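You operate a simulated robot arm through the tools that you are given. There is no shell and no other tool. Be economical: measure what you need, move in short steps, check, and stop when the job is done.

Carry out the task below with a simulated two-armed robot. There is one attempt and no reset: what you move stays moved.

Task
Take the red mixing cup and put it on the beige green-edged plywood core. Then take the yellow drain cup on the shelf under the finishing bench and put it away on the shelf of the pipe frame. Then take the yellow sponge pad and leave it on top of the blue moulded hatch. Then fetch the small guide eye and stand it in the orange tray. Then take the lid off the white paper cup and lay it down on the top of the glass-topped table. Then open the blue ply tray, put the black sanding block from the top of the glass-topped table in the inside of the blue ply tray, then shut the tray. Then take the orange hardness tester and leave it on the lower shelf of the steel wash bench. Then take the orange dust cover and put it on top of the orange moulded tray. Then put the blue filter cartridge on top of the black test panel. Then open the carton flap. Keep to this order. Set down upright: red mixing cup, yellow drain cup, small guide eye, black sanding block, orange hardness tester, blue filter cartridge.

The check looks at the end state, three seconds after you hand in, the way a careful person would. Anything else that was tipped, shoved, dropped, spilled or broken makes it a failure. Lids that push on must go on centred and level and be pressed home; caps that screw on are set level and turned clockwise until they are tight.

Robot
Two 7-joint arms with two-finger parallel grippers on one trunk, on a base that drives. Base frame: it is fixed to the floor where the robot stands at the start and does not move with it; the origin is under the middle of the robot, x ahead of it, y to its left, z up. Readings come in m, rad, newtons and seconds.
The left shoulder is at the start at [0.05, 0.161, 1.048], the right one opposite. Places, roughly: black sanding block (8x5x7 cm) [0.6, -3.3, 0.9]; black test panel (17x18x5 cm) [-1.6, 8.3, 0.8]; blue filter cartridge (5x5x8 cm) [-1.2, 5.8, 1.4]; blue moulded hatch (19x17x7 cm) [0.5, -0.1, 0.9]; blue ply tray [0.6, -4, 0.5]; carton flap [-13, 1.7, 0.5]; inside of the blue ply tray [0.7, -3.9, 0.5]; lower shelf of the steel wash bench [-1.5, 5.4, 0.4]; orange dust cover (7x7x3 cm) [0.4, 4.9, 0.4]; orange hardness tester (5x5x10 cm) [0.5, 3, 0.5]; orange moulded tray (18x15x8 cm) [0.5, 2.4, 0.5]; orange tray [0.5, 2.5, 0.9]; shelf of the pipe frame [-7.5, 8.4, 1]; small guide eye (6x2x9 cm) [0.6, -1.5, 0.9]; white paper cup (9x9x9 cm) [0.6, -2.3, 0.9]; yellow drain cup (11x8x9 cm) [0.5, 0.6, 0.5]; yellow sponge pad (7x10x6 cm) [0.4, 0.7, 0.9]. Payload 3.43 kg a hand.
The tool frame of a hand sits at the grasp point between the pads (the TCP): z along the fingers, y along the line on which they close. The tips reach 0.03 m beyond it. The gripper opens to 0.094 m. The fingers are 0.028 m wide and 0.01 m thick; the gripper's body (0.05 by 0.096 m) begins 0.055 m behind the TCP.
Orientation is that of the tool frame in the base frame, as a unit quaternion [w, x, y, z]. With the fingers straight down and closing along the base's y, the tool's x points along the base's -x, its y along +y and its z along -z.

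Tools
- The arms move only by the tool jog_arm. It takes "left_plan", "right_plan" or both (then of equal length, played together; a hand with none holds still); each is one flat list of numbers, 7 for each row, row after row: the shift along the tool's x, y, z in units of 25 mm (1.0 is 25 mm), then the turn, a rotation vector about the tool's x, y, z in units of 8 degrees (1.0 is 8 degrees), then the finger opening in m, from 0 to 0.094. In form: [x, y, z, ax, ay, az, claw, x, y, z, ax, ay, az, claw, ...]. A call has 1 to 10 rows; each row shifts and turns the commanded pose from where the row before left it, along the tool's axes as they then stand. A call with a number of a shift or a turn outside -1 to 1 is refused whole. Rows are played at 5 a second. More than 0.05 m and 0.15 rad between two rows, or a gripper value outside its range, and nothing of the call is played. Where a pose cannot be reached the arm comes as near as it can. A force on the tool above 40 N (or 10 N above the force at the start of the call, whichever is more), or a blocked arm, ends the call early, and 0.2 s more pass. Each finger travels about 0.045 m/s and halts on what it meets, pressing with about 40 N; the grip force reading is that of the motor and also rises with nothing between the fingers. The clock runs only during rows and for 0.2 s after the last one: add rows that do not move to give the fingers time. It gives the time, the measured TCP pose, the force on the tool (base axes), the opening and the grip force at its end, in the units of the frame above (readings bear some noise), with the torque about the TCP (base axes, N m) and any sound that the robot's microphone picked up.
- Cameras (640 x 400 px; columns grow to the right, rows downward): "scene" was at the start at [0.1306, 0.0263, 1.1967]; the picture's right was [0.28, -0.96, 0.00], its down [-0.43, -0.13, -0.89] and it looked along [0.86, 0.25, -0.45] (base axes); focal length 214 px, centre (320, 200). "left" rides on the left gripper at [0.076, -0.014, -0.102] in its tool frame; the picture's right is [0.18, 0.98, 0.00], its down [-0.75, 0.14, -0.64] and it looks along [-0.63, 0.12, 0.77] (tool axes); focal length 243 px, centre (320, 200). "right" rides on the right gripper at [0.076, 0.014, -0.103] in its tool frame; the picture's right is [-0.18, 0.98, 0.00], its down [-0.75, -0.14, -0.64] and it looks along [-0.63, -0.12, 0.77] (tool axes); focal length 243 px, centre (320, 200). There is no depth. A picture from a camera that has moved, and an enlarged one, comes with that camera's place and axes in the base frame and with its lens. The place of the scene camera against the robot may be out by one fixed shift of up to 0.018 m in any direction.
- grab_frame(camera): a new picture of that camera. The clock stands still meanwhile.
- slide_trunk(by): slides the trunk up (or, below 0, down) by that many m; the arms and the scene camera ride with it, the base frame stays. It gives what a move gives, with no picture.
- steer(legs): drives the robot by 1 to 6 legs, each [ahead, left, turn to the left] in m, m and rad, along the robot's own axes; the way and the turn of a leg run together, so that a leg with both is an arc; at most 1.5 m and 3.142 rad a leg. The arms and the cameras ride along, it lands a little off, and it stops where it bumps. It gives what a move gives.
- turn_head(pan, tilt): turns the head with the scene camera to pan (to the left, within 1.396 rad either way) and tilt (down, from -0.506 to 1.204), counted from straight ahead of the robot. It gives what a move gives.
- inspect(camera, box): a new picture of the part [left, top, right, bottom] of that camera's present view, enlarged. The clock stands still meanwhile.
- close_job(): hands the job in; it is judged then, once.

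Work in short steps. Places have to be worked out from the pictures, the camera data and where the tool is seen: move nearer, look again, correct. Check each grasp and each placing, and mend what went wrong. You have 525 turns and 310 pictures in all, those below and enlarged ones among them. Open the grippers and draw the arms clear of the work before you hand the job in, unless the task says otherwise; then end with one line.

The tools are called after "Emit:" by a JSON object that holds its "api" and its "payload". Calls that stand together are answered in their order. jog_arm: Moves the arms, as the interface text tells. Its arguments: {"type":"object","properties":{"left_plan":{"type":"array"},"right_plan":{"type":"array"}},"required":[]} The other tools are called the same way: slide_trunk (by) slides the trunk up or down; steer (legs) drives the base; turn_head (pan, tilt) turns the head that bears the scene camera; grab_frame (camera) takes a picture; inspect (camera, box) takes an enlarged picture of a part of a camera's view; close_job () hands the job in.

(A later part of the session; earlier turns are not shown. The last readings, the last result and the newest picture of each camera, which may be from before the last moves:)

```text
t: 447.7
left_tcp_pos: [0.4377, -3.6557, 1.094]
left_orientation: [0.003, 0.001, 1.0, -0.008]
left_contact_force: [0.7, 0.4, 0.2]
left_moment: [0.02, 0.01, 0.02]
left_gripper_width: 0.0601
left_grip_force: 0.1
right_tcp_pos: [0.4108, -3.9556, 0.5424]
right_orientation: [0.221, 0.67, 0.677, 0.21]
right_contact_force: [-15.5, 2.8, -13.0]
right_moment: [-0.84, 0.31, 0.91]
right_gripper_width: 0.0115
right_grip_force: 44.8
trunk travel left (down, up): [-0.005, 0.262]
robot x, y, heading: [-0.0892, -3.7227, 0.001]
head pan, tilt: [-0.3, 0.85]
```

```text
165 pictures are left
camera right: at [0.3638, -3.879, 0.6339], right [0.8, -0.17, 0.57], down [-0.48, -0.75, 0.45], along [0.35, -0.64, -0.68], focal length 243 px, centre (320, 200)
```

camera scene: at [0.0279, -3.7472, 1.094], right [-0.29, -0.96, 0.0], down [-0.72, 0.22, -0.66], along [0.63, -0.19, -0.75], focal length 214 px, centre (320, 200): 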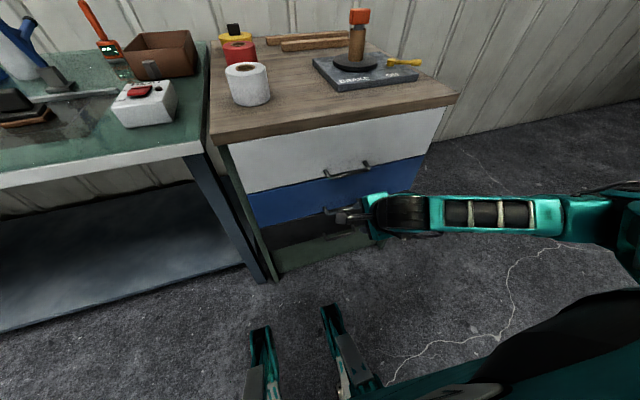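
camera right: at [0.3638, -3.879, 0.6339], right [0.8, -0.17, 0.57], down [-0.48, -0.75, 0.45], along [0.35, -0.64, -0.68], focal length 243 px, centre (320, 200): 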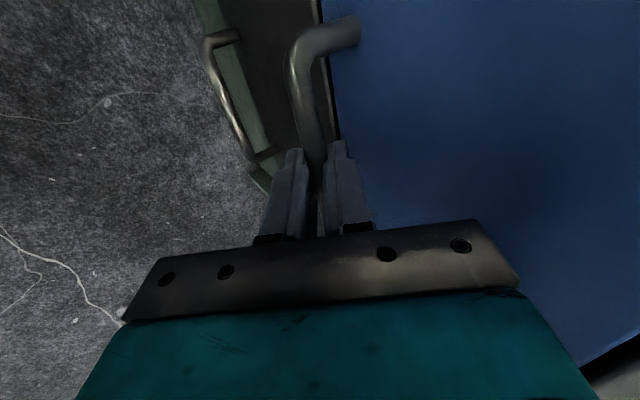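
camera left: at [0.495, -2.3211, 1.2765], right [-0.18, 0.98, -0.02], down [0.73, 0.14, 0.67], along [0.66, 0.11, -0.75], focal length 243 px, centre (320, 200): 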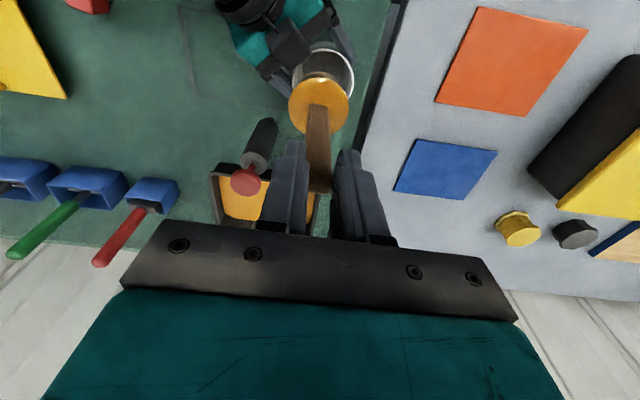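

Bar gripped (11.5 mm). Pull by backing the robot 0.1 m first.

Emit:
{"api": "steer", "payload": {"legs": [[-0.1, 0, 0]]}}

Emit:
{"api": "grab_frame", "payload": {"camera": "scene"}}

```text
t: 448.9
left_tcp_pos: [0.3415, -3.6553, 1.0943]
left_orientation: [0.002, 0.0, 1.0, -0.008]
left_contact_force: [-0.1, 0.1, -0.6]
left_moment: [0.0, 0.02, 0.01]
left_gripper_width: 0.0599
left_grip_force: 0.0
right_tcp_pos: [0.3179, -3.9586, 0.5416]
right_orientation: [0.221, 0.67, 0.677, 0.21]
right_contact_force: [-0.4, -9.3, -23.2]
right_moment: [-0.71, 0.26, 0.99]
right_gripper_width: 0.0116
right_grip_force: 44.7
trunk travel left (down, up): [-0.005, 0.262]
robot x, y, heading: [-0.1868, -3.7269, 0.004]
head pan, tilt: [-0.3, 0.85]
```

```text
164 pictures are left
camera scene: at [-0.0674, -3.7481, 1.0937], right [-0.29, -0.96, 0.0], down [-0.72, 0.22, -0.66], along [0.63, -0.19, -0.75], focal length 214 px, centre (320, 200)
```

scene: 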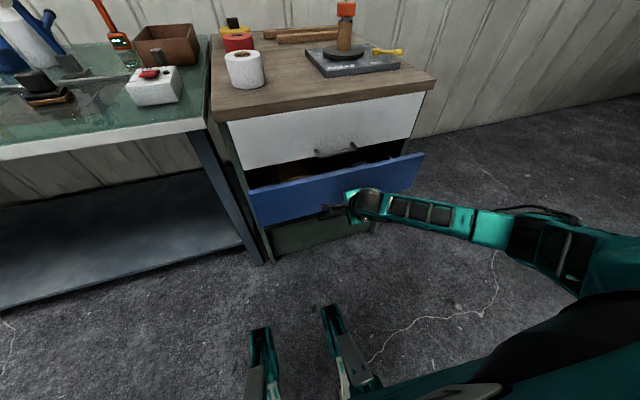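

The drawer is opening. Pull about 0.16 m more.

Emit:
{"api": "steer", "payload": {"legs": [[-0.16, 0, -0.004]]}}

Emit:
{"api": "grab_frame", "payload": {"camera": "scene"}}

```text
t: 450.3
left_tcp_pos: [0.1833, -3.659, 1.0927]
left_orientation: [0.003, 0.004, 1.0, -0.008]
left_contact_force: [0.6, 0.3, -0.6]
left_moment: [-0.03, 0.02, -0.02]
left_gripper_width: 0.0597
left_grip_force: 0.1
right_tcp_pos: [0.158, -3.9614, 0.5432]
right_orientation: [0.222, 0.673, 0.674, 0.207]
right_contact_force: [-0.9, 5.3, -12.6]
right_moment: [-0.43, 0.12, 1.26]
right_gripper_width: 0.0119
right_grip_force: 44.7
trunk travel left (down, up): [-0.005, 0.262]
robot x, y, heading: [-0.3448, -3.724, -0.005]
head pan, tilt: [-0.3, 0.85]
```

```text
163 pictures are left
camera scene: at [-0.2259, -3.7481, 1.0938], right [-0.3, -0.95, 0.0], down [-0.72, 0.23, -0.66], along [0.63, -0.2, -0.75], focal length 214 px, centre (320, 200)
```

scene: 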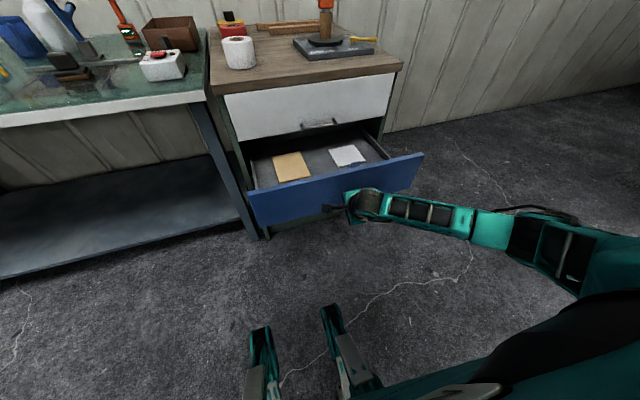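

Drawer open about 25 cm; inside are two thin sheets with free floor between them. Release the handle and retreat the right hand.

Emit:
{"api": "jog_arm", "payload": {"right_plan": [0, 0, 0, 0, 0, 0, 0.02, 0, 0, 0, 0, 0, 0, 0.036, 0, 0, 0, 0, 0, 0, 0.036, 0, 0, -0.7, 0, 0, 0, 0.036, 0, 0, -0.9, 0, 0, 0, 0.036, 0, 0, -0.9, 0, 0, 0, 0.036, 0, 0, -0.9, 0, 0, 0, 0.036, 0, 0, -0.9, 0, 0, 0, 0.036]}}

Emit:
{"api": "steer", "payload": {"legs": [[-0.25, 0, 0.005], [0, 0.42, 0]]}}

Emit:
{"api": "turn_head", "payload": {"pan": 0, "tilt": 0.55}}

Emit:
{"api": "grab_frame", "payload": {"camera": "scene"}}

```text
t: 452.1
left_tcp_pos: [0.1824, -3.658, 1.0944]
left_orientation: [0.004, 0.004, 1.0, -0.009]
left_contact_force: [0.2, -0.3, -0.5]
left_moment: [0.0, 0.0, 0.01]
left_gripper_width: 0.0599
left_grip_force: 0.1
right_tcp_pos: [0.0924, -3.9592, 0.6326]
right_orientation: [0.223, 0.672, 0.675, 0.208]
right_contact_force: [-0.1, 0.3, 1.0]
right_moment: [0.0, -0.03, 0.01]
right_gripper_width: 0.0359
right_grip_force: 0.1
trunk travel left (down, up): [-0.005, 0.262]
robot x, y, heading: [-0.3436, -3.7267, -0.0]
head pan, tilt: [-0.3, 0.85]
```

```text
t: 456.0
left_tcp_pos: [-0.0725, -3.2451, 1.0945]
left_orientation: [0.003, -0.001, 1.0, -0.009]
left_contact_force: [0.0, 0.1, -0.1]
left_moment: [-0.01, 0.03, 0.01]
left_gripper_width: 0.0601
left_grip_force: 0.0
right_tcp_pos: [-0.1608, -3.5473, 0.632]
right_orientation: [0.223, 0.669, 0.677, 0.21]
right_contact_force: [-0.9, -1.0, -0.3]
right_moment: [0.02, 0.0, -0.02]
right_gripper_width: 0.036
right_grip_force: 0.1
trunk travel left (down, up): [-0.005, 0.262]
robot x, y, heading: [-0.5989, -3.3141, 0.003]
head pan, tilt: [-0.3, 0.85]
```

```text
t: 456.8
left_tcp_pos: [-0.072, -3.2443, 1.0948]
left_orientation: [0.003, -0.001, 1.0, -0.009]
left_contact_force: [0.5, -0.5, -0.1]
left_moment: [-0.02, -0.01, -0.02]
left_gripper_width: 0.0599
left_grip_force: 0.0
right_tcp_pos: [-0.1603, -3.546, 0.6311]
right_orientation: [0.222, 0.669, 0.678, 0.209]
right_contact_force: [0.5, 0.5, -0.9]
right_moment: [0.03, -0.04, 0.0]
right_gripper_width: 0.0361
right_grip_force: 0.0
trunk travel left (down, up): [-0.005, 0.262]
robot x, y, heading: [-0.5975, -3.319, 0.005]
head pan, tilt: [0.0, 0.55]
```

```text
162 pictures are left
camera scene: at [-0.4663, -3.3154, 1.1194], right [0.0, -1.0, 0.0], down [-0.52, 0.0, -0.85], along [0.85, 0.0, -0.52], focal length 214 px, centre (320, 200)
```

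scene: 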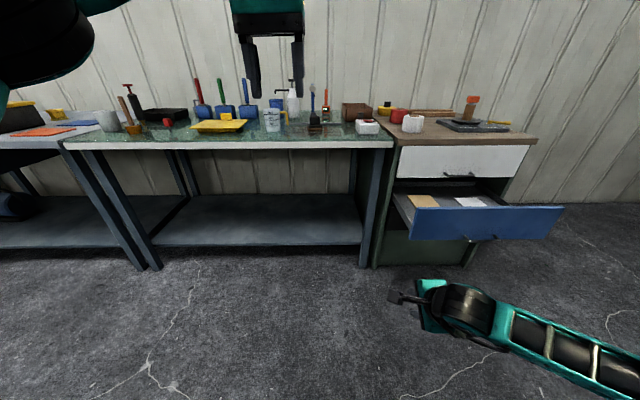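

I'll raise the right arm well above the table before approaching for the block.

Emit:
{"api": "jog_arm", "payload": {"right_plan": [0, 0.586, -0.809, 0, 0, 0, 0.036, 0, 0.586, -0.809, 0, 0, 0, 0.036, 0, 0.586, -0.809, 0, 0, 0, 0.036, 0, 0.586, -0.809, 0, 0, 0, 0.036, 0, 0.586, -0.809, 0, 0, 0, 0.036, 0, 0.586, -0.809, 0, 0, 0, 0.036, 0, 0.586, -0.809, 0, 0, 0, 0.036, 0, 0.586, -0.809, 0, 0, 0, 0.036, 0, 0.586, -0.809, 0, 0, 0, 0.036, 0, 0.586, -0.809, 0, 0, 0, 0.036]}}

Emit:
{"api": "jog_arm", "payload": {"right_plan": [0, 0.586, -0.809, 0, 0, 0, 0.036, 0, 0.586, -0.809, 0, 0, 0, 0.036, 0, 0.586, -0.809, 0, 0, 0, 0.036, 0, 0.586, -0.809, 0, 0, 0, 0.036, 0, 0.586, -0.809, 0, 0, 0, 0.036, 0, 0.586, -0.809, 0, 0, 0, 0.036]}}

Emit:
{"api": "slide_trunk", "payload": {"by": 0.08}}

Emit:
{"api": "steer", "payload": {"legs": [[0.55, -0.17, 0]]}}

Emit:
{"api": "grab_frame", "payload": {"camera": "left"}}

```text
t: 459.0
left_tcp_pos: [-0.0733, -3.2435, 1.0945]
left_orientation: [0.002, 0.0, 1.0, -0.009]
left_contact_force: [0.4, 0.1, 0.1]
left_moment: [-0.04, 0.0, -0.01]
left_gripper_width: 0.0601
left_grip_force: 0.0
right_tcp_pos: [-0.1594, -3.54, 0.8802]
right_orientation: [0.222, 0.668, 0.678, 0.21]
right_contact_force: [-0.5, 0.3, 0.2]
right_moment: [0.03, 0.0, 0.03]
right_gripper_width: 0.0359
right_grip_force: 0.2
trunk travel left (down, up): [-0.005, 0.262]
robot x, y, heading: [-0.5981, -3.3166, 0.002]
head pan, tilt: [0.0, 0.55]
```

```text
t: 460.4
left_tcp_pos: [-0.073, -3.2446, 1.0937]
left_orientation: [0.003, 0.0, 1.0, -0.009]
left_contact_force: [0.0, 0.6, 0.5]
left_moment: [0.0, -0.01, 0.03]
left_gripper_width: 0.0599
left_grip_force: 0.0
right_tcp_pos: [-0.1555, -3.5391, 1.0301]
right_orientation: [0.221, 0.669, 0.678, 0.209]
right_contact_force: [-0.8, -0.7, -0.3]
right_moment: [0.0, -0.01, 0.0]
right_gripper_width: 0.036
right_grip_force: 0.1
trunk travel left (down, up): [-0.005, 0.262]
robot x, y, heading: [-0.5991, -3.3181, 0.007]
head pan, tilt: [0.0, 0.55]
```

```text
t: 461.6
left_tcp_pos: [-0.0727, -3.2454, 1.1743]
left_orientation: [0.003, 0.0, 1.0, -0.007]
left_contact_force: [0.4, 0.0, -1.7]
left_moment: [0.0, -0.01, 0.01]
left_gripper_width: 0.0598
left_grip_force: 0.1
right_tcp_pos: [-0.1557, -3.5388, 1.11]
right_orientation: [0.222, 0.669, 0.678, 0.209]
right_contact_force: [0.0, 0.0, -0.6]
right_moment: [-0.01, -0.01, -0.01]
right_gripper_width: 0.0358
right_grip_force: 0.1
trunk travel left (down, up): [-0.085, 0.182]
robot x, y, heading: [-0.6, -3.3118, 0.002]
head pan, tilt: [0.0, 0.55]
```

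```text
t: 464.8
left_tcp_pos: [0.4675, -3.4178, 1.1732]
left_orientation: [0.003, 0.006, 1.0, -0.008]
left_contact_force: [0.2, -0.2, 0.0]
left_moment: [0.02, 0.03, -0.05]
left_gripper_width: 0.06
left_grip_force: 0.0
right_tcp_pos: [0.3802, -3.7112, 1.1095]
right_orientation: [0.224, 0.673, 0.674, 0.207]
right_contact_force: [-0.6, 0.5, -0.8]
right_moment: [0.03, 0.0, -0.02]
right_gripper_width: 0.0357
right_grip_force: 0.0
trunk travel left (down, up): [-0.085, 0.182]
robot x, y, heading: [-0.0625, -3.4873, -0.006]
head pan, tilt: [0.0, 0.55]
```

```text
161 pictures are left
camera left: at [0.3885, -3.4291, 1.2761], right [-0.17, 0.98, -0.02], down [0.75, 0.14, 0.64], along [0.64, 0.1, -0.76], focal length 243 px, centre (320, 200)
```

left: 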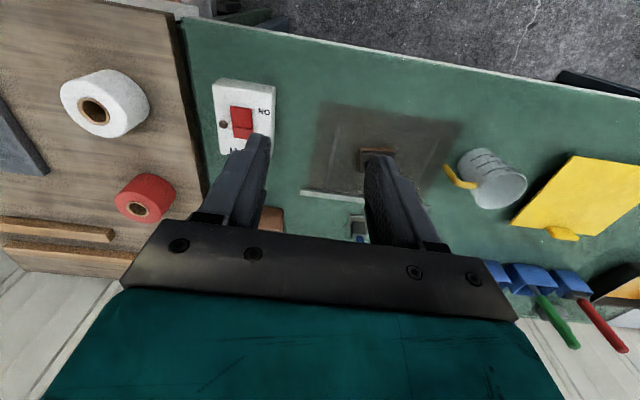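

The block is at (0.59, −3.296). Shift the robot left and forward, then look again.

Emit:
{"api": "steer", "payload": {"legs": [[0.08, 0.12, 0.006]]}}

Emit:
{"api": "grab_frame", "payload": {"camera": "left"}}

```text
t: 466.2
left_tcp_pos: [0.5482, -3.2975, 1.1745]
left_orientation: [0.003, 0.005, 1.0, -0.009]
left_contact_force: [0.5, -0.2, 0.1]
left_moment: [-0.02, 0.03, -0.05]
left_gripper_width: 0.06
left_grip_force: 0.1
right_tcp_pos: [0.4617, -3.5911, 1.1089]
right_orientation: [0.223, 0.673, 0.674, 0.208]
right_contact_force: [-0.7, 0.6, 0.6]
right_moment: [0.05, -0.02, -0.01]
right_gripper_width: 0.0362
right_grip_force: 0.1
trunk travel left (down, up): [-0.085, 0.182]
robot x, y, heading: [0.0204, -3.3645, -0.008]
head pan, tilt: [0.0, 0.55]
```

```text
160 pictures are left
camera left: at [0.4701, -3.3093, 1.2761], right [-0.17, 0.98, -0.02], down [0.75, 0.14, 0.64], along [0.64, 0.1, -0.76], focal length 243 px, centre (320, 200)
```

left: 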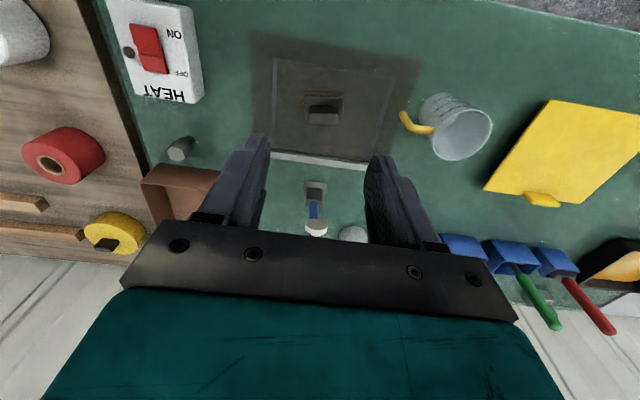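

Emit:
{"api": "inspect", "payload": {"camera": "left", "box": [270, 60, 380, 150]}}

```text
4.44 times, centred on (325, 105) of left
camera zoom: at [0.4701, -3.3093, 1.2761], right [-0.17, 0.98, -0.02], down [0.75, 0.14, 0.64], along [0.64, 0.1, -0.76], focal length 1078 px, centre (298, 622)
```

zoom: 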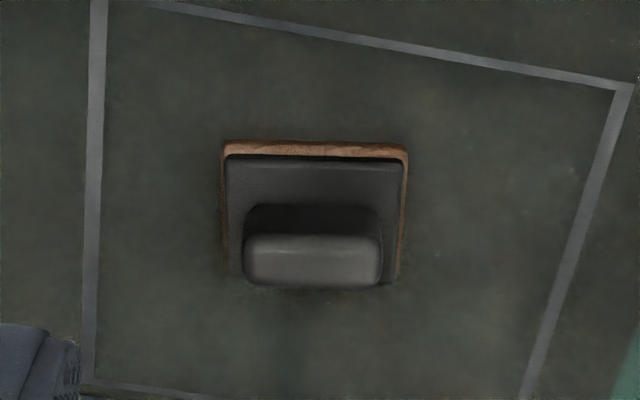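

The block's handle is centred at (0.603, −3.286), about 5.5 cm long in y. I'll move over it and descend.

Emit:
{"api": "jog_arm", "payload": {"left_plan": [-0.75, 0.16, 0.5, 0, 0, 0, 0.085, -0.75, 0.16, 0.8, 0, 0, 0, 0.085, -0.7, 0.14, 1, 0, 0, 0, 0.085, 0, 0, 1, 0, 0, 0, 0.085, 0, 0, 1, 0, 0, 0, 0.085, 0, 0, 1, 0, 0, 0, 0.085, 0, 0, 1, 0, 0, 0, 0.085, 0, 0, 0.9, 0, 0, 0, 0.085, 0, 0, 0, 0, 0, 0, 0.085]}}

Emit:
{"api": "grab_frame", "payload": {"camera": "left"}}

```text
t: 468.2
left_tcp_pos: [0.5944, -3.2902, 1.0016]
left_orientation: [0.004, 0.004, 1.0, -0.009]
left_contact_force: [-0.6, 0.4, -0.1]
left_moment: [-0.02, 0.02, 0.0]
left_gripper_width: 0.085
left_grip_force: 0.0
left hand out of reach, approached as far as the arm can: row 3
right_tcp_pos: [0.4612, -3.5916, 1.1092]
right_orientation: [0.223, 0.673, 0.674, 0.207]
right_contact_force: [0.7, -0.1, -0.1]
right_moment: [-0.02, -0.03, 0.0]
right_gripper_width: 0.0361
right_grip_force: 0.0
trunk travel left (down, up): [-0.085, 0.182]
robot x, y, heading: [0.021, -3.3624, -0.002]
head pan, tilt: [0.0, 0.55]
```

```text
158 pictures are left
camera left: at [0.5163, -3.3008, 1.1046], right [-0.17, 0.98, -0.02], down [0.75, 0.14, 0.64], along [0.64, 0.1, -0.76], focal length 243 px, centre (320, 200)
```

left: 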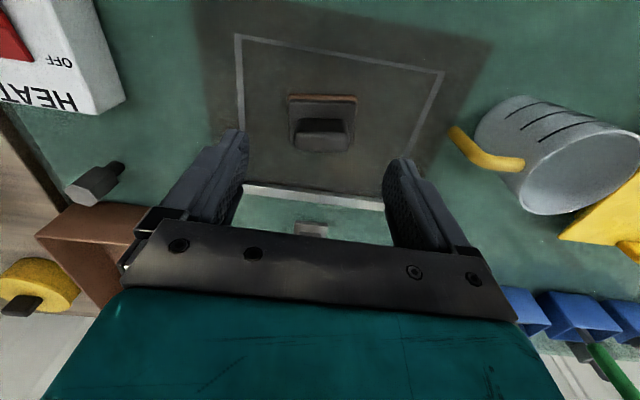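

Aligned: block at (0.596, −3.288). Descend 6 cm and close on the handle.

Emit:
{"api": "jog_arm", "payload": {"left_plan": [0, 0.08, 0.9, 0, 0, 0, 0.085, 0, 0, 0.9, 0, 0, 0, 0.085, 0, 0, 0.4, 0, 0, 0, 0.085, 0, 0, 0, 0, 0, 0, 0.06, 0, 0, 0, 0, 0, 0, 0.04, 0, 0, 0, 0, 0, 0, 0.03, 0, 0, 0, 0, 0, 0, 0.03]}}

Emit:
{"api": "grab_frame", "payload": {"camera": "left"}}

```text
t: 469.8
left_tcp_pos: [0.5939, -3.2901, 0.9474]
left_orientation: [0.003, 0.005, 1.0, -0.009]
left_contact_force: [-0.6, -0.2, 0.3]
left_moment: [0.02, 0.02, -0.01]
left_gripper_width: 0.0299
left_grip_force: 0.1
right_tcp_pos: [0.4618, -3.5908, 1.1096]
right_orientation: [0.224, 0.673, 0.674, 0.207]
right_contact_force: [-0.1, 0.7, -0.5]
right_moment: [0.01, -0.01, 0.0]
right_gripper_width: 0.0361
right_grip_force: 0.0
trunk travel left (down, up): [-0.085, 0.182]
robot x, y, heading: [0.0198, -3.3668, -0.009]
head pan, tilt: [0.0, 0.55]
```

```text
157 pictures are left
camera left: at [0.5153, -3.3016, 1.049], right [-0.17, 0.98, -0.02], down [0.75, 0.14, 0.64], along [0.64, 0.1, -0.76], focal length 243 px, centre (320, 200)
```

left: 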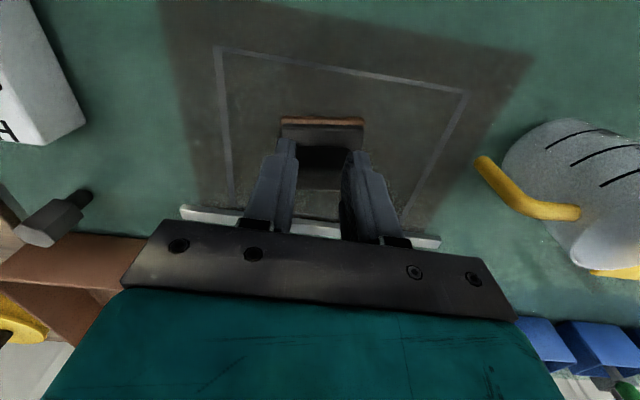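

The fingers closed just above the handle. Reopen, descend further and re-close.

Emit:
{"api": "jog_arm", "payload": {"left_plan": [0, 0, -0.2, 0, 0, 0, 0.06, 0, 0, 0, 0, 0, 0, 0.085, 0, 0, 0, 0, 0, 0, 0.085, 0, 0, 0.4, 0, 0, 0, 0.085, 0, 0, 0.4, 0, 0, 0, 0.085, 0, 0, 0.3, 0, 0, 0, 0.085, 0, 0, 0, 0, 0, 0, 0.085]}}

Emit:
{"api": "grab_frame", "payload": {"camera": "left"}}

```text
t: 471.4
left_tcp_pos: [0.5929, -3.2899, 0.9257]
left_orientation: [0.003, 0.004, 1.0, -0.009]
left_contact_force: [-1.1, -0.1, -0.5]
left_moment: [0.0, -0.04, -0.04]
left_gripper_width: 0.0848
left_grip_force: 0.0
right_tcp_pos: [0.4618, -3.5923, 1.1103]
right_orientation: [0.223, 0.673, 0.674, 0.208]
right_contact_force: [0.0, 0.0, -0.4]
right_moment: [0.02, -0.03, 0.02]
right_gripper_width: 0.0358
right_grip_force: 0.0
trunk travel left (down, up): [-0.085, 0.182]
robot x, y, heading: [0.0195, -3.361, -0.009]
head pan, tilt: [0.0, 0.55]
```

```text
156 pictures are left
camera left: at [0.5148, -3.3014, 1.0266], right [-0.17, 0.98, -0.02], down [0.75, 0.14, 0.64], along [0.64, 0.1, -0.76], focal length 243 px, centre (320, 200)
```

left: 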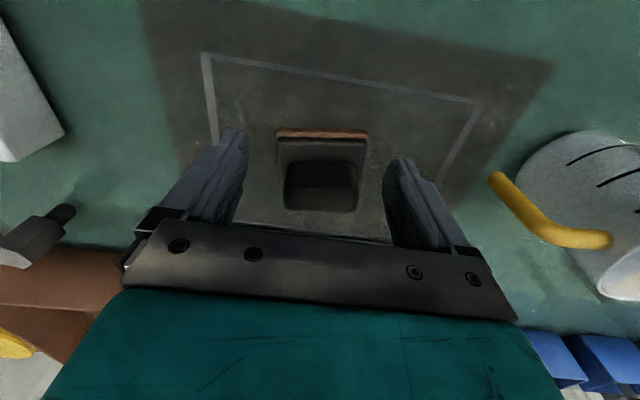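

Triangulating again: the handle top is lower (z≈0.893) and centred nearer x≈0.615. Drive 2.5 cm forward and descend to about 0.90.

Emit:
{"api": "steer", "payload": {"legs": [[0.025, 0, 0.005]]}}

Emit:
{"api": "grab_frame", "payload": {"camera": "left"}}

```text
t: 472.2
left_tcp_pos: [0.6185, -3.2873, 0.925]
left_orientation: [0.002, 0.002, 1.0, -0.008]
left_contact_force: [-0.4, 0.7, -0.3]
left_moment: [0.0, -0.04, 0.0]
left_gripper_width: 0.0852
left_grip_force: 0.0
right_tcp_pos: [0.4871, -3.5902, 1.1092]
right_orientation: [0.223, 0.671, 0.675, 0.209]
right_contact_force: [1.0, -0.2, 0.5]
right_moment: [0.0, 0.06, 0.02]
right_gripper_width: 0.0359
right_grip_force: 0.1
trunk travel left (down, up): [-0.085, 0.182]
robot x, y, heading: [0.0486, -3.3616, -0.003]
head pan, tilt: [0.0, 0.55]
```

```text
155 pictures are left
camera left: at [0.5398, -3.2989, 1.0264], right [-0.18, 0.98, -0.02], down [0.75, 0.15, 0.64], along [0.64, 0.1, -0.76], focal length 243 px, centre (320, 200)
```

left: 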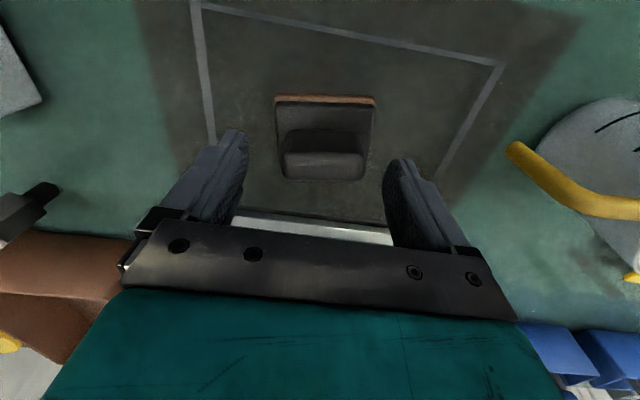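

Now TCP is right over the handle. Descend 2.7 cm and close.

Emit:
{"api": "jog_arm", "payload": {"left_plan": [0, 0, 0.5, 0, 0, 0, 0.085, 0, 0, 0.4, 0, 0, 0, 0.085, 0, 0, 0.15, 0, 0, 0, 0.085, 0, 0, 0, 0, 0, 0, 0.06, 0, 0, 0, 0, 0, 0, 0.045, 0, 0, 0, 0, 0, 0, 0.03, 0, 0, 0, 0, 0, 0, 0.03]}}

Emit:
{"api": "grab_frame", "payload": {"camera": "left"}}

```text
t: 473.8
left_tcp_pos: [0.618, -3.2873, 0.8989]
left_orientation: [0.003, 0.001, 1.0, -0.007]
left_contact_force: [0.1, 0.3, -0.6]
left_moment: [-0.01, 0.0, 0.02]
left_gripper_width: 0.0648
left_grip_force: 39.8
right_tcp_pos: [0.4869, -3.5887, 1.1095]
right_orientation: [0.223, 0.671, 0.675, 0.209]
right_contact_force: [0.5, 0.0, -0.3]
right_moment: [0.01, -0.02, 0.0]
right_gripper_width: 0.0361
right_grip_force: 0.1
trunk travel left (down, up): [-0.085, 0.182]
robot x, y, heading: [0.0449, -3.3643, -0.003]
head pan, tilt: [0.0, 0.55]
```

```text
154 pictures are left
camera left: at [0.5398, -3.2992, 1.0007], right [-0.18, 0.98, -0.02], down [0.75, 0.15, 0.64], along [0.64, 0.1, -0.76], focal length 243 px, centre (320, 200)
```

left: 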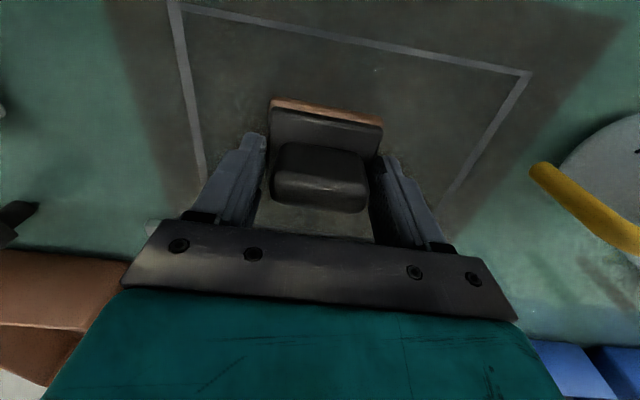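

Gripped (65 mm). Lifting.

Emit:
{"api": "jog_arm", "payload": {"left_plan": [0, 0, -0.6, 0, 0, 0, 0.03, 0, 0, -1, 0, 0, 0, 0.03, 0, 0, -1, 0, 0, 0, 0.03, 0, 0, -1, 0, 0, 0, 0.03, 0, 0, -1, 0, 0, 0, 0.03, 0, 0, -1, 0, 0, 0, 0.03, 0, 0, -1, 0, 0, 0, 0.03]}}

Emit:
{"api": "grab_frame", "payload": {"camera": "left"}}

```text
t: 475.4
left_tcp_pos: [0.6145, -3.2885, 1.0633]
left_orientation: [0.003, 0.001, 1.0, -0.008]
left_contact_force: [0.0, 0.0, -1.2]
left_moment: [-0.02, 0.01, 0.02]
left_gripper_width: 0.0652
left_grip_force: 40.1
right_tcp_pos: [0.4878, -3.5894, 1.1102]
right_orientation: [0.223, 0.671, 0.676, 0.208]
right_contact_force: [0.0, -1.2, -0.6]
right_moment: [-0.01, 0.02, 0.0]
right_gripper_width: 0.0362
right_grip_force: 0.0
trunk travel left (down, up): [-0.085, 0.182]
robot x, y, heading: [0.0431, -3.3684, 0.002]
head pan, tilt: [0.0, 0.55]
```

```text
153 pictures are left
camera left: at [0.5364, -3.2999, 1.1652], right [-0.18, 0.98, -0.02], down [0.75, 0.15, 0.64], along [0.64, 0.1, -0.76], focal length 243 px, centre (320, 200)
```

left: 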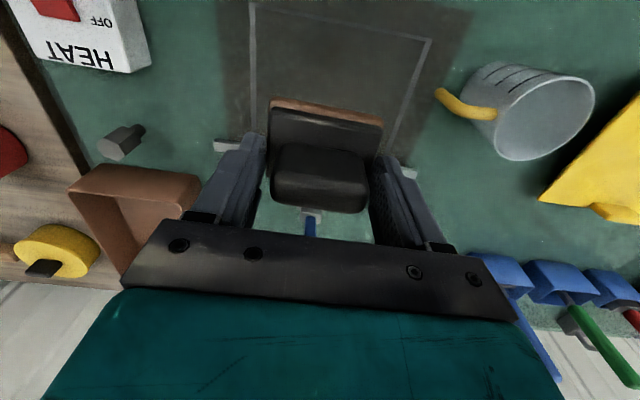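

Block held. Back off, move right to the drawer, and look.

Emit:
{"api": "steer", "payload": {"legs": [[-0.6, 0, 0], [0, -0.66, 0], [0.25, 0, 0]]}}

Emit:
{"api": "turn_head", "payload": {"pan": 0.1, "tilt": 0.75}}

Emit:
{"api": "grab_frame", "payload": {"camera": "scene"}}

Emit:
{"api": "grab_frame", "payload": {"camera": "left"}}

```text
t: 483.4
left_tcp_pos: [0.262, -3.9463, 1.0618]
left_orientation: [0.003, 0.008, 1.0, -0.008]
left_contact_force: [-0.1, -0.2, -0.9]
left_moment: [0.01, 0.04, 0.01]
left_gripper_width: 0.065
left_grip_force: 40.1
right_tcp_pos: [0.1309, -4.2453, 1.1108]
right_orientation: [0.225, 0.675, 0.671, 0.207]
right_contact_force: [0.0, -0.3, 0.1]
right_moment: [0.02, 0.0, -0.02]
right_gripper_width: 0.0359
right_grip_force: 0.1
trunk travel left (down, up): [-0.085, 0.182]
robot x, y, heading: [-0.305, -4.0155, -0.009]
head pan, tilt: [0.0, 0.55]
```

```text
t: 484.1
left_tcp_pos: [0.2621, -3.9452, 1.0631]
left_orientation: [0.004, 0.008, 1.0, -0.008]
left_contact_force: [-0.5, 0.9, -0.6]
left_moment: [0.0, -0.02, 0.02]
left_gripper_width: 0.0652
left_grip_force: 39.9
right_tcp_pos: [0.1315, -4.2465, 1.1105]
right_orientation: [0.224, 0.675, 0.672, 0.207]
right_contact_force: [0.1, -0.1, -0.8]
right_moment: [0.02, 0.0, 0.01]
right_gripper_width: 0.0358
right_grip_force: 0.0
trunk travel left (down, up): [-0.085, 0.182]
robot x, y, heading: [-0.3093, -4.0125, -0.007]
head pan, tilt: [0.099, 0.75]
```

```text
152 pictures are left
camera scene: at [-0.1823, -4.0085, 1.1821], right [0.09, -1.0, 0.0], down [-0.68, -0.06, -0.73], along [0.73, 0.06, -0.68], focal length 214 px, centre (320, 200)
```

scene: 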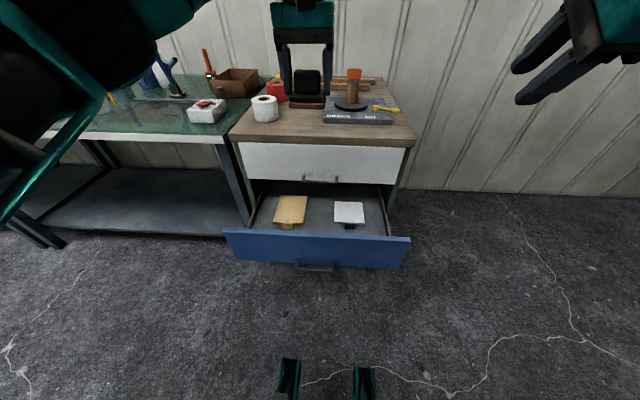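

```text
151 pictures are left
camera left: at [0.1835, -3.9568, 1.1648], right [-0.17, 0.99, -0.02], down [0.75, 0.14, 0.64], along [0.64, 0.1, -0.76], focal length 243 px, centre (320, 200)
```

left: 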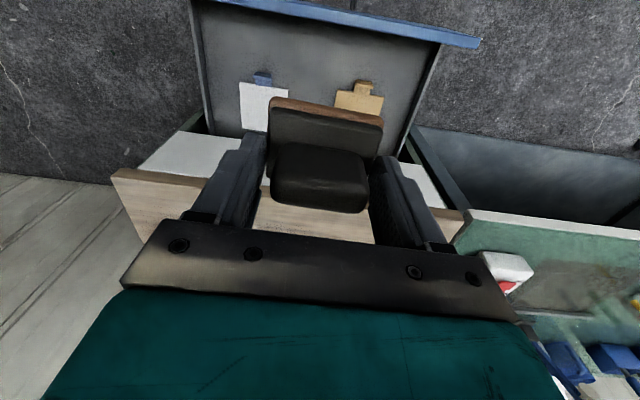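

The two pads stand toward the rear with a free spot between them near the front: target (0.33, −3.967). Drive forward slightly, then lower.

Emit:
{"api": "steer", "payload": {"legs": [[0.068, -0.022, 0.007]]}}

Emit:
{"api": "slide_trunk", "payload": {"by": -0.085}}

Emit:
{"api": "jog_arm", "payload": {"left_plan": [0, 0, 1, 0, 0, 0, 0.03, 0, 0, 1, 0, 0, 0, 0.03, 0, 0, 1, 0, 0, 0, 0.03, 0, 0, 1, 0, 0, 0, 0.03, 0, 0, 1, 0, 0, 0, 0.03, 0, 0, 1, 0, 0, 0, 0.03, 0, 0, 1, 0, 0, 0, 0.03, 0, 0, 1, 0, 0, 0, 0.03]}}

Emit:
{"api": "grab_frame", "payload": {"camera": "left"}}

Emit:
{"api": "grab_frame", "payload": {"camera": "scene"}}

```text
t: 485.1
left_tcp_pos: [0.3297, -3.9661, 1.0629]
left_orientation: [0.003, 0.005, 1.0, -0.008]
left_contact_force: [0.3, -0.5, -0.4]
left_moment: [0.0, 0.01, -0.03]
left_gripper_width: 0.0649
left_grip_force: 40.4
right_tcp_pos: [0.2009, -4.2665, 1.1093]
right_orientation: [0.223, 0.673, 0.674, 0.208]
right_contact_force: [0.9, 0.6, 0.3]
right_moment: [0.01, -0.03, -0.01]
right_gripper_width: 0.0361
right_grip_force: 0.1
trunk travel left (down, up): [-0.085, 0.182]
robot x, y, heading: [-0.2435, -4.0402, -0.004]
head pan, tilt: [0.099, 0.75]
```

```text
t: 486.3
left_tcp_pos: [0.3295, -3.9654, 0.9783]
left_orientation: [0.003, 0.006, 1.0, -0.008]
left_contact_force: [0.3, -0.2, 0.0]
left_moment: [0.01, -0.01, 0.0]
left_gripper_width: 0.065
left_grip_force: 40.7
right_tcp_pos: [0.2003, -4.2669, 1.0254]
right_orientation: [0.225, 0.673, 0.673, 0.209]
right_contact_force: [0.4, -0.2, 0.2]
right_moment: [0.0, 0.01, -0.03]
right_gripper_width: 0.0357
right_grip_force: 0.1
trunk travel left (down, up): [0.0, 0.267]
robot x, y, heading: [-0.2396, -4.0376, -0.008]
head pan, tilt: [0.099, 0.75]
```

```text
t: 488.1
left_tcp_pos: [0.3316, -3.9714, 0.7788]
left_orientation: [0.003, 0.005, 1.0, -0.008]
left_contact_force: [-0.1, 0.0, -1.4]
left_moment: [-0.01, 0.04, 0.04]
left_gripper_width: 0.0648
left_grip_force: 40.2
right_tcp_pos: [0.2005, -4.2676, 1.0249]
right_orientation: [0.223, 0.672, 0.674, 0.208]
right_contact_force: [-0.2, 0.0, 0.1]
right_moment: [0.03, -0.04, 0.0]
right_gripper_width: 0.0359
right_grip_force: 0.1
trunk travel left (down, up): [0.0, 0.267]
robot x, y, heading: [-0.2397, -4.0404, -0.007]
head pan, tilt: [0.099, 0.75]
```

```text
150 pictures are left
camera left: at [0.2529, -3.9828, 0.8815], right [-0.17, 0.98, -0.02], down [0.75, 0.14, 0.64], along [0.64, 0.1, -0.76], focal length 243 px, centre (320, 200)
```

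left: 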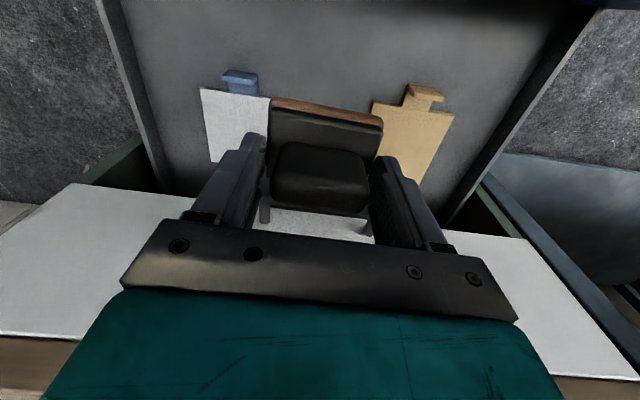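

```text
149 pictures are left
camera scene: at [-0.1144, -4.0313, 1.097], right [0.09, -1.0, 0.0], down [-0.68, -0.06, -0.73], along [0.73, 0.07, -0.68], focal length 214 px, centre (320, 200)
```

scene: 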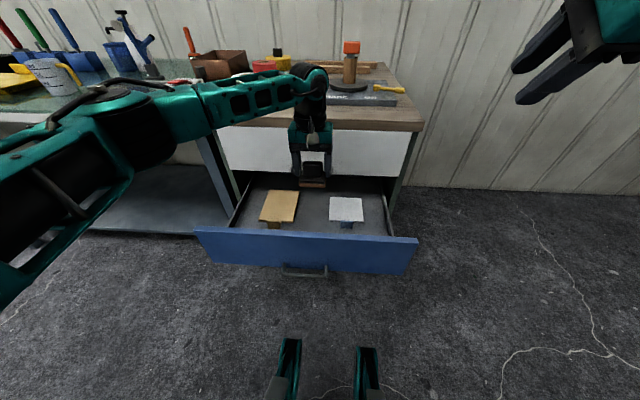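

The block is in front of and between the pads. Continue lowering.

Emit:
{"api": "jog_arm", "payload": {"left_plan": [0, 0, 1, 0, 0, 0, 0.03, 0, 0, 1, 0, 0, 0, 0.03, 0, 0, 1, 0, 0, 0, 0.03, 0, 0, 1, 0, 0, 0, 0.03, 0, 0, 1, 0, 0, 0, 0.03, 0, 0, 1, 0, 0, 0, 0.03]}}

Emit:
{"api": "grab_frame", "payload": {"camera": "left"}}

Emit:
{"api": "grab_frame", "payload": {"camera": "scene"}}

```text
t: 489.5
left_tcp_pos: [0.3319, -3.9716, 0.6298]
left_orientation: [0.004, 0.005, 1.0, -0.007]
left_contact_force: [0.0, 0.7, -1.3]
left_moment: [-0.01, 0.01, 0.02]
left_gripper_width: 0.0652
left_grip_force: 40.1
right_tcp_pos: [0.2013, -4.2657, 1.0237]
right_orientation: [0.223, 0.673, 0.674, 0.208]
right_contact_force: [0.0, 0.6, 0.8]
right_moment: [0.0, -0.02, 0.02]
right_gripper_width: 0.0359
right_grip_force: 0.1
trunk travel left (down, up): [0.0, 0.267]
robot x, y, heading: [-0.2432, -4.0428, -0.008]
head pan, tilt: [0.099, 0.75]
```

```text
148 pictures are left
camera left: at [0.2541, -3.9837, 0.7323], right [-0.17, 0.98, -0.02], down [0.75, 0.14, 0.64], along [0.64, 0.1, -0.76], focal length 243 px, centre (320, 200)
```

left: 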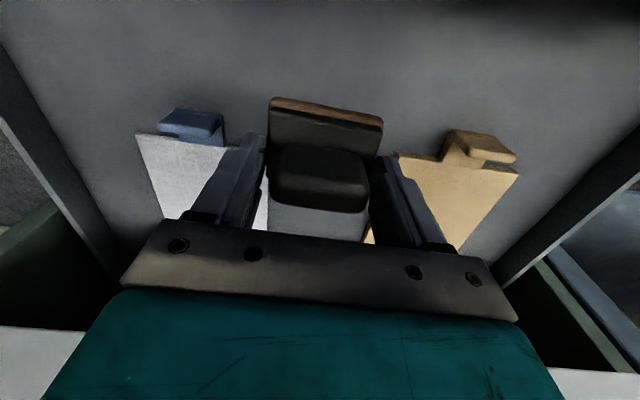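

```text
147 pictures are left
camera scene: at [-0.1144, -4.0313, 1.097], right [0.09, -1.0, 0.0], down [-0.68, -0.06, -0.73], along [0.73, 0.07, -0.68], focal length 214 px, centre (320, 200)
```

scene: 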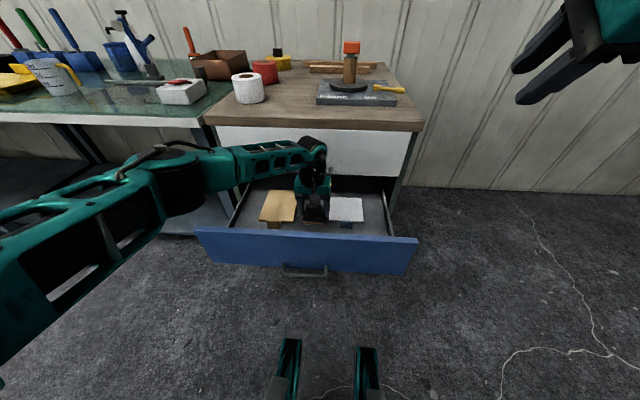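

Clear of the pads. Now small steps down to contact.

Emit:
{"api": "jog_arm", "payload": {"left_plan": [0, 0, 0.4, 0, 0, 0, 0.03, 0, 0, 0.4, 0, 0, 0, 0.03, 0, 0, 0.2, 0, 0, 0, 0.03, 0, 0, 0.15, 0, 0, 0, 0.03, 0, 0, 0, 0, 0, 0, 0.03]}}

Emit:
{"api": "jog_arm", "payload": {"left_plan": [0, 0, 0.12, 0, 0, 0, 0.03, 0, 0, 0.12, 0, 0, 0, 0.03, 0, 0, 0.12, 0, 0, 0, 0.03, 0, 0, 0, 0, 0, 0, 0.03]}}

```text
t: 490.7
left_tcp_pos: [0.3313, -3.9731, 0.5994]
left_orientation: [0.004, 0.006, 1.0, -0.008]
left_contact_force: [0.8, -0.8, -1.0]
left_moment: [0.0, -0.01, 0.0]
left_gripper_width: 0.0649
left_grip_force: 40.1
right_tcp_pos: [0.1998, -4.2681, 1.0238]
right_orientation: [0.224, 0.673, 0.674, 0.208]
right_contact_force: [0.2, -0.3, 0.3]
right_moment: [0.04, 0.02, 0.01]
right_gripper_width: 0.0358
right_grip_force: 0.1
trunk travel left (down, up): [0.0, 0.267]
robot x, y, heading: [-0.2385, -4.0386, -0.002]
head pan, tilt: [0.099, 0.75]
```

```text
t: 491.7
left_tcp_pos: [0.3326, -3.9726, 0.5914]
left_orientation: [0.003, 0.005, 1.0, -0.008]
left_contact_force: [-0.5, 0.3, -0.8]
left_moment: [0.02, 0.0, 0.01]
left_gripper_width: 0.0649
left_grip_force: 39.7
right_tcp_pos: [0.1998, -4.2677, 1.0253]
right_orientation: [0.223, 0.673, 0.673, 0.208]
right_contact_force: [0.4, 0.1, -0.1]
right_moment: [0.0, -0.01, 0.0]
right_gripper_width: 0.0361
right_grip_force: 0.1
trunk travel left (down, up): [0.0, 0.267]
robot x, y, heading: [-0.238, -4.0404, -0.002]
head pan, tilt: [0.099, 0.75]
```

Emit:
{"api": "jog_arm", "payload": {"left_plan": [0, 0, 0.12, 0, 0, 0, 0.03, 0, 0, 0.12, 0, 0, 0, 0.03, 0, 0, 0.12, 0, 0, 0, 0.03, 0, 0, 0.12, 0, 0, 0, 0.03, 0, 0, 0, 0, 0, 0, 0.03]}}

Emit:
{"api": "grab_frame", "payload": {"camera": "left"}}

```text
t: 492.9
left_tcp_pos: [0.3325, -3.9733, 0.5786]
left_orientation: [0.002, 0.005, 1.0, -0.009]
left_contact_force: [-1.0, -0.6, -0.3]
left_moment: [0.02, 0.02, 0.02]
left_gripper_width: 0.0649
left_grip_force: 40.0
right_tcp_pos: [0.1989, -4.2673, 1.025]
right_orientation: [0.223, 0.673, 0.674, 0.208]
right_contact_force: [-0.1, -0.6, 0.3]
right_moment: [-0.03, -0.05, 0.01]
right_gripper_width: 0.0359
right_grip_force: 0.1
trunk travel left (down, up): [0.0, 0.267]
robot x, y, heading: [-0.243, -4.0452, -0.009]
head pan, tilt: [0.099, 0.75]
```

```text
146 pictures are left
camera left: at [0.2543, -3.9845, 0.6806], right [-0.17, 0.98, -0.02], down [0.75, 0.14, 0.64], along [0.64, 0.1, -0.76], focal length 243 px, centre (320, 200)
```

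left: 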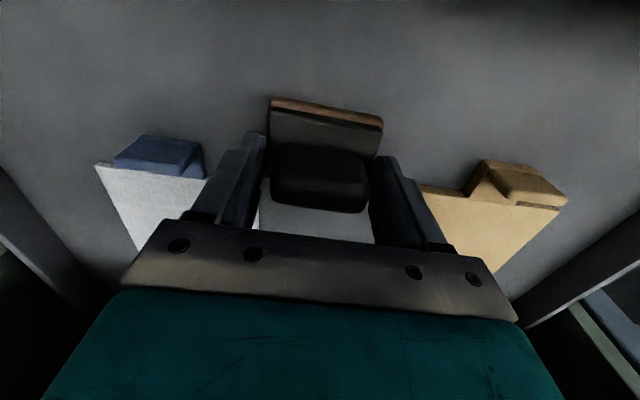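

Still free; continue.

Emit:
{"api": "jog_arm", "payload": {"left_plan": [0, 0, 0.12, 0, 0, 0, 0.03, 0, 0, 0.12, 0, 0, 0, 0.03, 0, 0, 0.12, 0, 0, 0, 0.03, 0, 0, 0, 0, 0, 0, 0.03]}}

Emit:
{"api": "jog_arm", "payload": {"left_plan": [0, 0, 0.12, 0, 0, 0, 0.03, 0, 0, 0.12, 0, 0, 0, 0.03, 0, 0, 0.12, 0, 0, 0, 0.03, 0, 0, 0, 0, 0, 0, 0.03]}}

```text
t: 493.9
left_tcp_pos: [0.3326, -3.9729, 0.5731]
left_orientation: [0.006, 0.006, 1.0, -0.009]
left_contact_force: [0.1, 2.2, 20.1]
left_moment: [0.39, 0.6, -0.05]
left_gripper_width: 0.065
left_grip_force: 39.9
right_tcp_pos: [0.1989, -4.2667, 1.0244]
right_orientation: [0.225, 0.673, 0.674, 0.209]
right_contact_force: [0.3, -0.3, 0.2]
right_moment: [0.0, -0.01, -0.01]
right_gripper_width: 0.0361
right_grip_force: 0.0
trunk travel left (down, up): [0.0, 0.267]
robot x, y, heading: [-0.2419, -4.0411, -0.01]
head pan, tilt: [0.099, 0.75]
```

```text
t: 495.1
left_tcp_pos: [0.3376, -3.9729, 0.568]
left_orientation: [0.01, 0.005, 1.0, -0.007]
left_contact_force: [1.0, 1.0, 14.3]
left_moment: [0.43, 0.18, -0.06]
left_gripper_width: 0.0651
left_grip_force: 40.0
right_tcp_pos: [0.2002, -4.267, 1.024]
right_orientation: [0.224, 0.673, 0.673, 0.208]
right_contact_force: [-0.5, -0.6, 0.9]
right_moment: [-0.01, 0.0, -0.03]
right_gripper_width: 0.036
right_grip_force: 0.0
trunk travel left (down, up): [0.0, 0.267]
robot x, y, heading: [-0.2397, -4.038, -0.008]
head pan, tilt: [0.099, 0.75]
stopped in row 4 (left hand): the force on the tool passed its limit (the readings are from after the stop); the commanded pose is now the measured one
```

In contact with the drawer floor. Relieve and release.

Emit:
{"api": "jog_arm", "payload": {"left_plan": [0, 0, -0.06, 0, 0, 0, 0.03, 0, 0, 0, 0, 0, 0, 0.07, 0, 0, 0, 0, 0, 0, 0.085, 0, 0, 0, 0, 0, 0, 0.085]}}

Emit:
{"api": "jog_arm", "payload": {"left_plan": [0, 0, -0.6, 0, 0, 0, 0.085, 0, 0, -1, 0, 0, 0, 0.085, 0, 0, -1, 0, 0, 0, 0.085, 0, 0, -1, 0, 0, 0, 0.085, 0, 0, -1, 0, 0, 0, 0.085, 0, 0, -1, 0, 0, 0, 0.085, 0, 0, -1, 0, 0, 0, 0.085]}}

Emit:
{"api": "grab_frame", "payload": {"camera": "left"}}

```text
t: 496.1
left_tcp_pos: [0.3356, -3.9704, 0.5655]
left_orientation: [0.007, 0.006, 1.0, -0.008]
left_contact_force: [-0.4, -0.6, 0.3]
left_moment: [-0.03, 0.02, 0.01]
left_gripper_width: 0.0852
left_grip_force: 0.0
right_tcp_pos: [0.1999, -4.2679, 1.0243]
right_orientation: [0.223, 0.673, 0.674, 0.208]
right_contact_force: [0.5, -0.5, 0.3]
right_moment: [0.04, 0.0, 0.01]
right_gripper_width: 0.036
right_grip_force: 0.0
trunk travel left (down, up): [0.0, 0.267]
robot x, y, heading: [-0.2371, -4.0434, -0.003]
head pan, tilt: [0.099, 0.75]
```

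```text
t: 497.7
left_tcp_pos: [0.3301, -3.9686, 0.7311]
left_orientation: [0.008, 0.005, 1.0, -0.008]
left_contact_force: [-0.6, -0.5, -0.6]
left_moment: [0.02, -0.01, 0.0]
left_gripper_width: 0.0851
left_grip_force: 0.1
right_tcp_pos: [0.1998, -4.2662, 1.0237]
right_orientation: [0.224, 0.673, 0.674, 0.209]
right_contact_force: [-0.5, -0.3, -0.8]
right_moment: [0.04, -0.04, -0.01]
right_gripper_width: 0.0361
right_grip_force: 0.0
trunk travel left (down, up): [0.0, 0.267]
robot x, y, heading: [-0.242, -4.0366, -0.013]
head pan, tilt: [0.099, 0.75]
```

```text
145 pictures are left
camera left: at [0.2521, -3.9805, 0.833], right [-0.17, 0.98, -0.02], down [0.75, 0.14, 0.65], along [0.64, 0.1, -0.76], focal length 243 px, centre (320, 200)
```

left: 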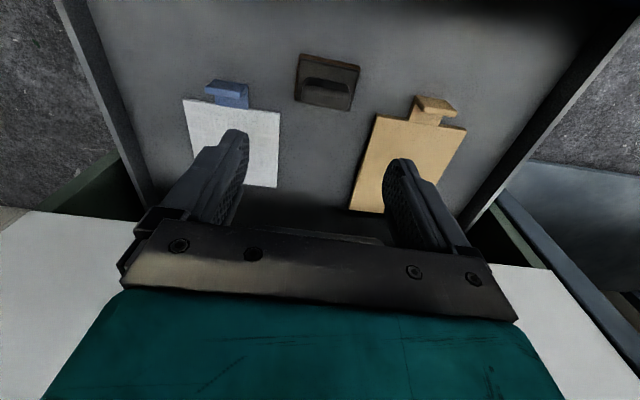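

The block stands upright in the drawer. I'll raise the left hand, back off, and bring the tilted right hand (fingers closed) down to push the drawer face shut.

Emit:
{"api": "jog_arm", "payload": {"left_plan": [0, 0, -1, 0, 0, 0, 0.085, 0, 0, -1, 0, 0, 0, 0.085, 0, 0, -1, 0, 0, 0, 0.085, 0, 0, -1, 0, 0, 0, 0.085, 0, 0, -1, 0, 0, 0, 0.085, 0, 0, -1, 0, 0, 0, 0.085, 0, 0, -1, 0, 0, 0, 0.085, 0, 0, -1, 0, 0, 0, 0.085, 0, 0, -1, 0, 0, 0, 0.085, 0, 0, -1, 0, 0, 0, 0.085]}}

Emit:
{"api": "steer", "payload": {"legs": [[-0.3, 0.3, 0.01]]}}

Emit:
{"api": "jog_arm", "payload": {"right_plan": [0, -0.586, 0.809, 0, 0, 0, 0.0, 0, -0.586, 0.809, 0, 0, 0, 0.0, 0, -0.586, 0.809, 0, 0, 0, 0.0, 0, -0.586, 0.809, 0, 0, 0, 0.0, 0, -0.586, 0.809, 0, 0, 0, 0.0, 0, -0.586, 0.809, 0, 0, 0, 0.0, 0, -0.586, 0.809, 0, 0, 0, 0.0, 0, -0.586, 0.809, 0, 0, 0, 0.0, 0, -0.586, 0.809, 0, 0, 0, 0.0, 0, -0.586, 0.809, 0, 0, 0, 0.0]}}

Emit:
{"api": "jog_arm", "payload": {"right_plan": [0, -0.586, 0.809, 0, 0, 0, 0.0, 0, -0.586, 0.809, 0, 0, 0, 0.0, 0, -0.586, 0.809, 0, 0, 0, 0.0, 0, -0.586, 0.809, 0, 0, 0, 0.0, 0, -0.586, 0.809, 0, 0, 0, 0.0, 0, -0.586, 0.809, 0, 0, 0, 0.0, 0, -0.586, 0.809, 0, 0, 0, 0.0]}}

Emit:
{"api": "grab_frame", "payload": {"camera": "scene"}}

```text
t: 499.9
left_tcp_pos: [0.3292, -3.9675, 0.9826]
left_orientation: [0.007, 0.005, 1.0, -0.008]
left_contact_force: [-0.4, -0.7, -0.2]
left_moment: [-0.04, 0.02, 0.03]
left_gripper_width: 0.085
left_grip_force: 0.0
right_tcp_pos: [0.1996, -4.267, 1.0249]
right_orientation: [0.224, 0.672, 0.674, 0.209]
right_contact_force: [0.0, 0.3, -0.3]
right_moment: [-0.01, 0.01, 0.01]
right_gripper_width: 0.036
right_grip_force: 0.1
trunk travel left (down, up): [0.0, 0.267]
robot x, y, heading: [-0.2428, -4.0387, -0.006]
head pan, tilt: [0.099, 0.75]
```

```text
t: 502.5
left_tcp_pos: [0.0295, -3.6586, 0.9824]
left_orientation: [0.008, 0.0, 1.0, -0.008]
left_contact_force: [0.8, -0.1, -0.1]
left_moment: [0.02, 0.0, 0.02]
left_gripper_width: 0.0848
left_grip_force: 0.0
right_tcp_pos: [-0.0962, -3.9595, 1.0243]
right_orientation: [0.222, 0.67, 0.677, 0.209]
right_contact_force: [-0.9, 0.5, -0.4]
right_moment: [0.02, 0.0, -0.01]
right_gripper_width: 0.0361
right_grip_force: 0.1
trunk travel left (down, up): [0.0, 0.267]
robot x, y, heading: [-0.5378, -3.735, 0.0]
head pan, tilt: [0.099, 0.75]
```

```text
t: 504.7
left_tcp_pos: [0.0308, -3.6597, 0.9825]
left_orientation: [0.008, 0.002, 1.0, -0.008]
left_contact_force: [0.0, -0.8, 0.2]
left_moment: [-0.02, -0.01, -0.01]
left_gripper_width: 0.085
left_grip_force: 0.1
right_tcp_pos: [-0.0967, -3.9649, 0.7774]
right_orientation: [0.223, 0.67, 0.677, 0.209]
right_contact_force: [-1.2, -0.9, 0.2]
right_moment: [-0.01, 0.01, 0.0]
right_gripper_width: 0.0002
right_grip_force: 33.6
trunk travel left (down, up): [0.0, 0.267]
robot x, y, heading: [-0.5394, -3.7376, 0.004]
head pan, tilt: [0.099, 0.75]
```

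```text
t: 506.3
left_tcp_pos: [0.0305, -3.6604, 0.9821]
left_orientation: [0.007, 0.001, 1.0, -0.008]
left_contact_force: [-0.5, 0.1, 0.1]
left_moment: [0.0, -0.01, 0.01]
left_gripper_width: 0.085
left_grip_force: 0.1
right_tcp_pos: [-0.0995, -3.9692, 0.6034]
right_orientation: [0.222, 0.67, 0.677, 0.209]
right_contact_force: [-0.4, 0.1, 0.2]
right_moment: [-0.03, 0.02, -0.01]
right_gripper_width: 0.0
right_grip_force: 33.8
trunk travel left (down, up): [0.0, 0.267]
robot x, y, heading: [-0.5382, -3.732, 0.0]
head pan, tilt: [0.099, 0.75]
```

```text
144 pictures are left
camera scene: at [-0.4133, -3.7282, 1.0971], right [0.1, -0.99, 0.0], down [-0.68, -0.07, -0.73], along [0.73, 0.07, -0.68], focal length 214 px, centre (320, 200)
```

scene: 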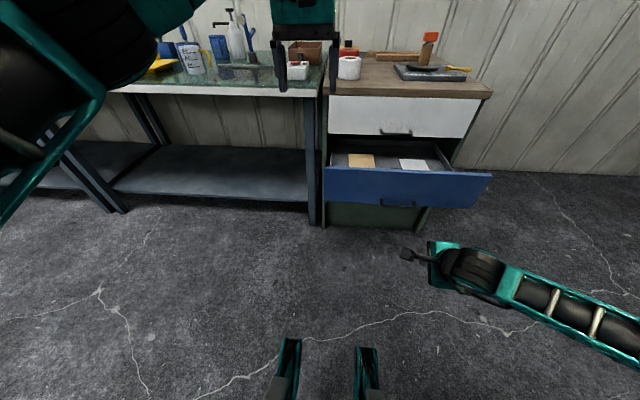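

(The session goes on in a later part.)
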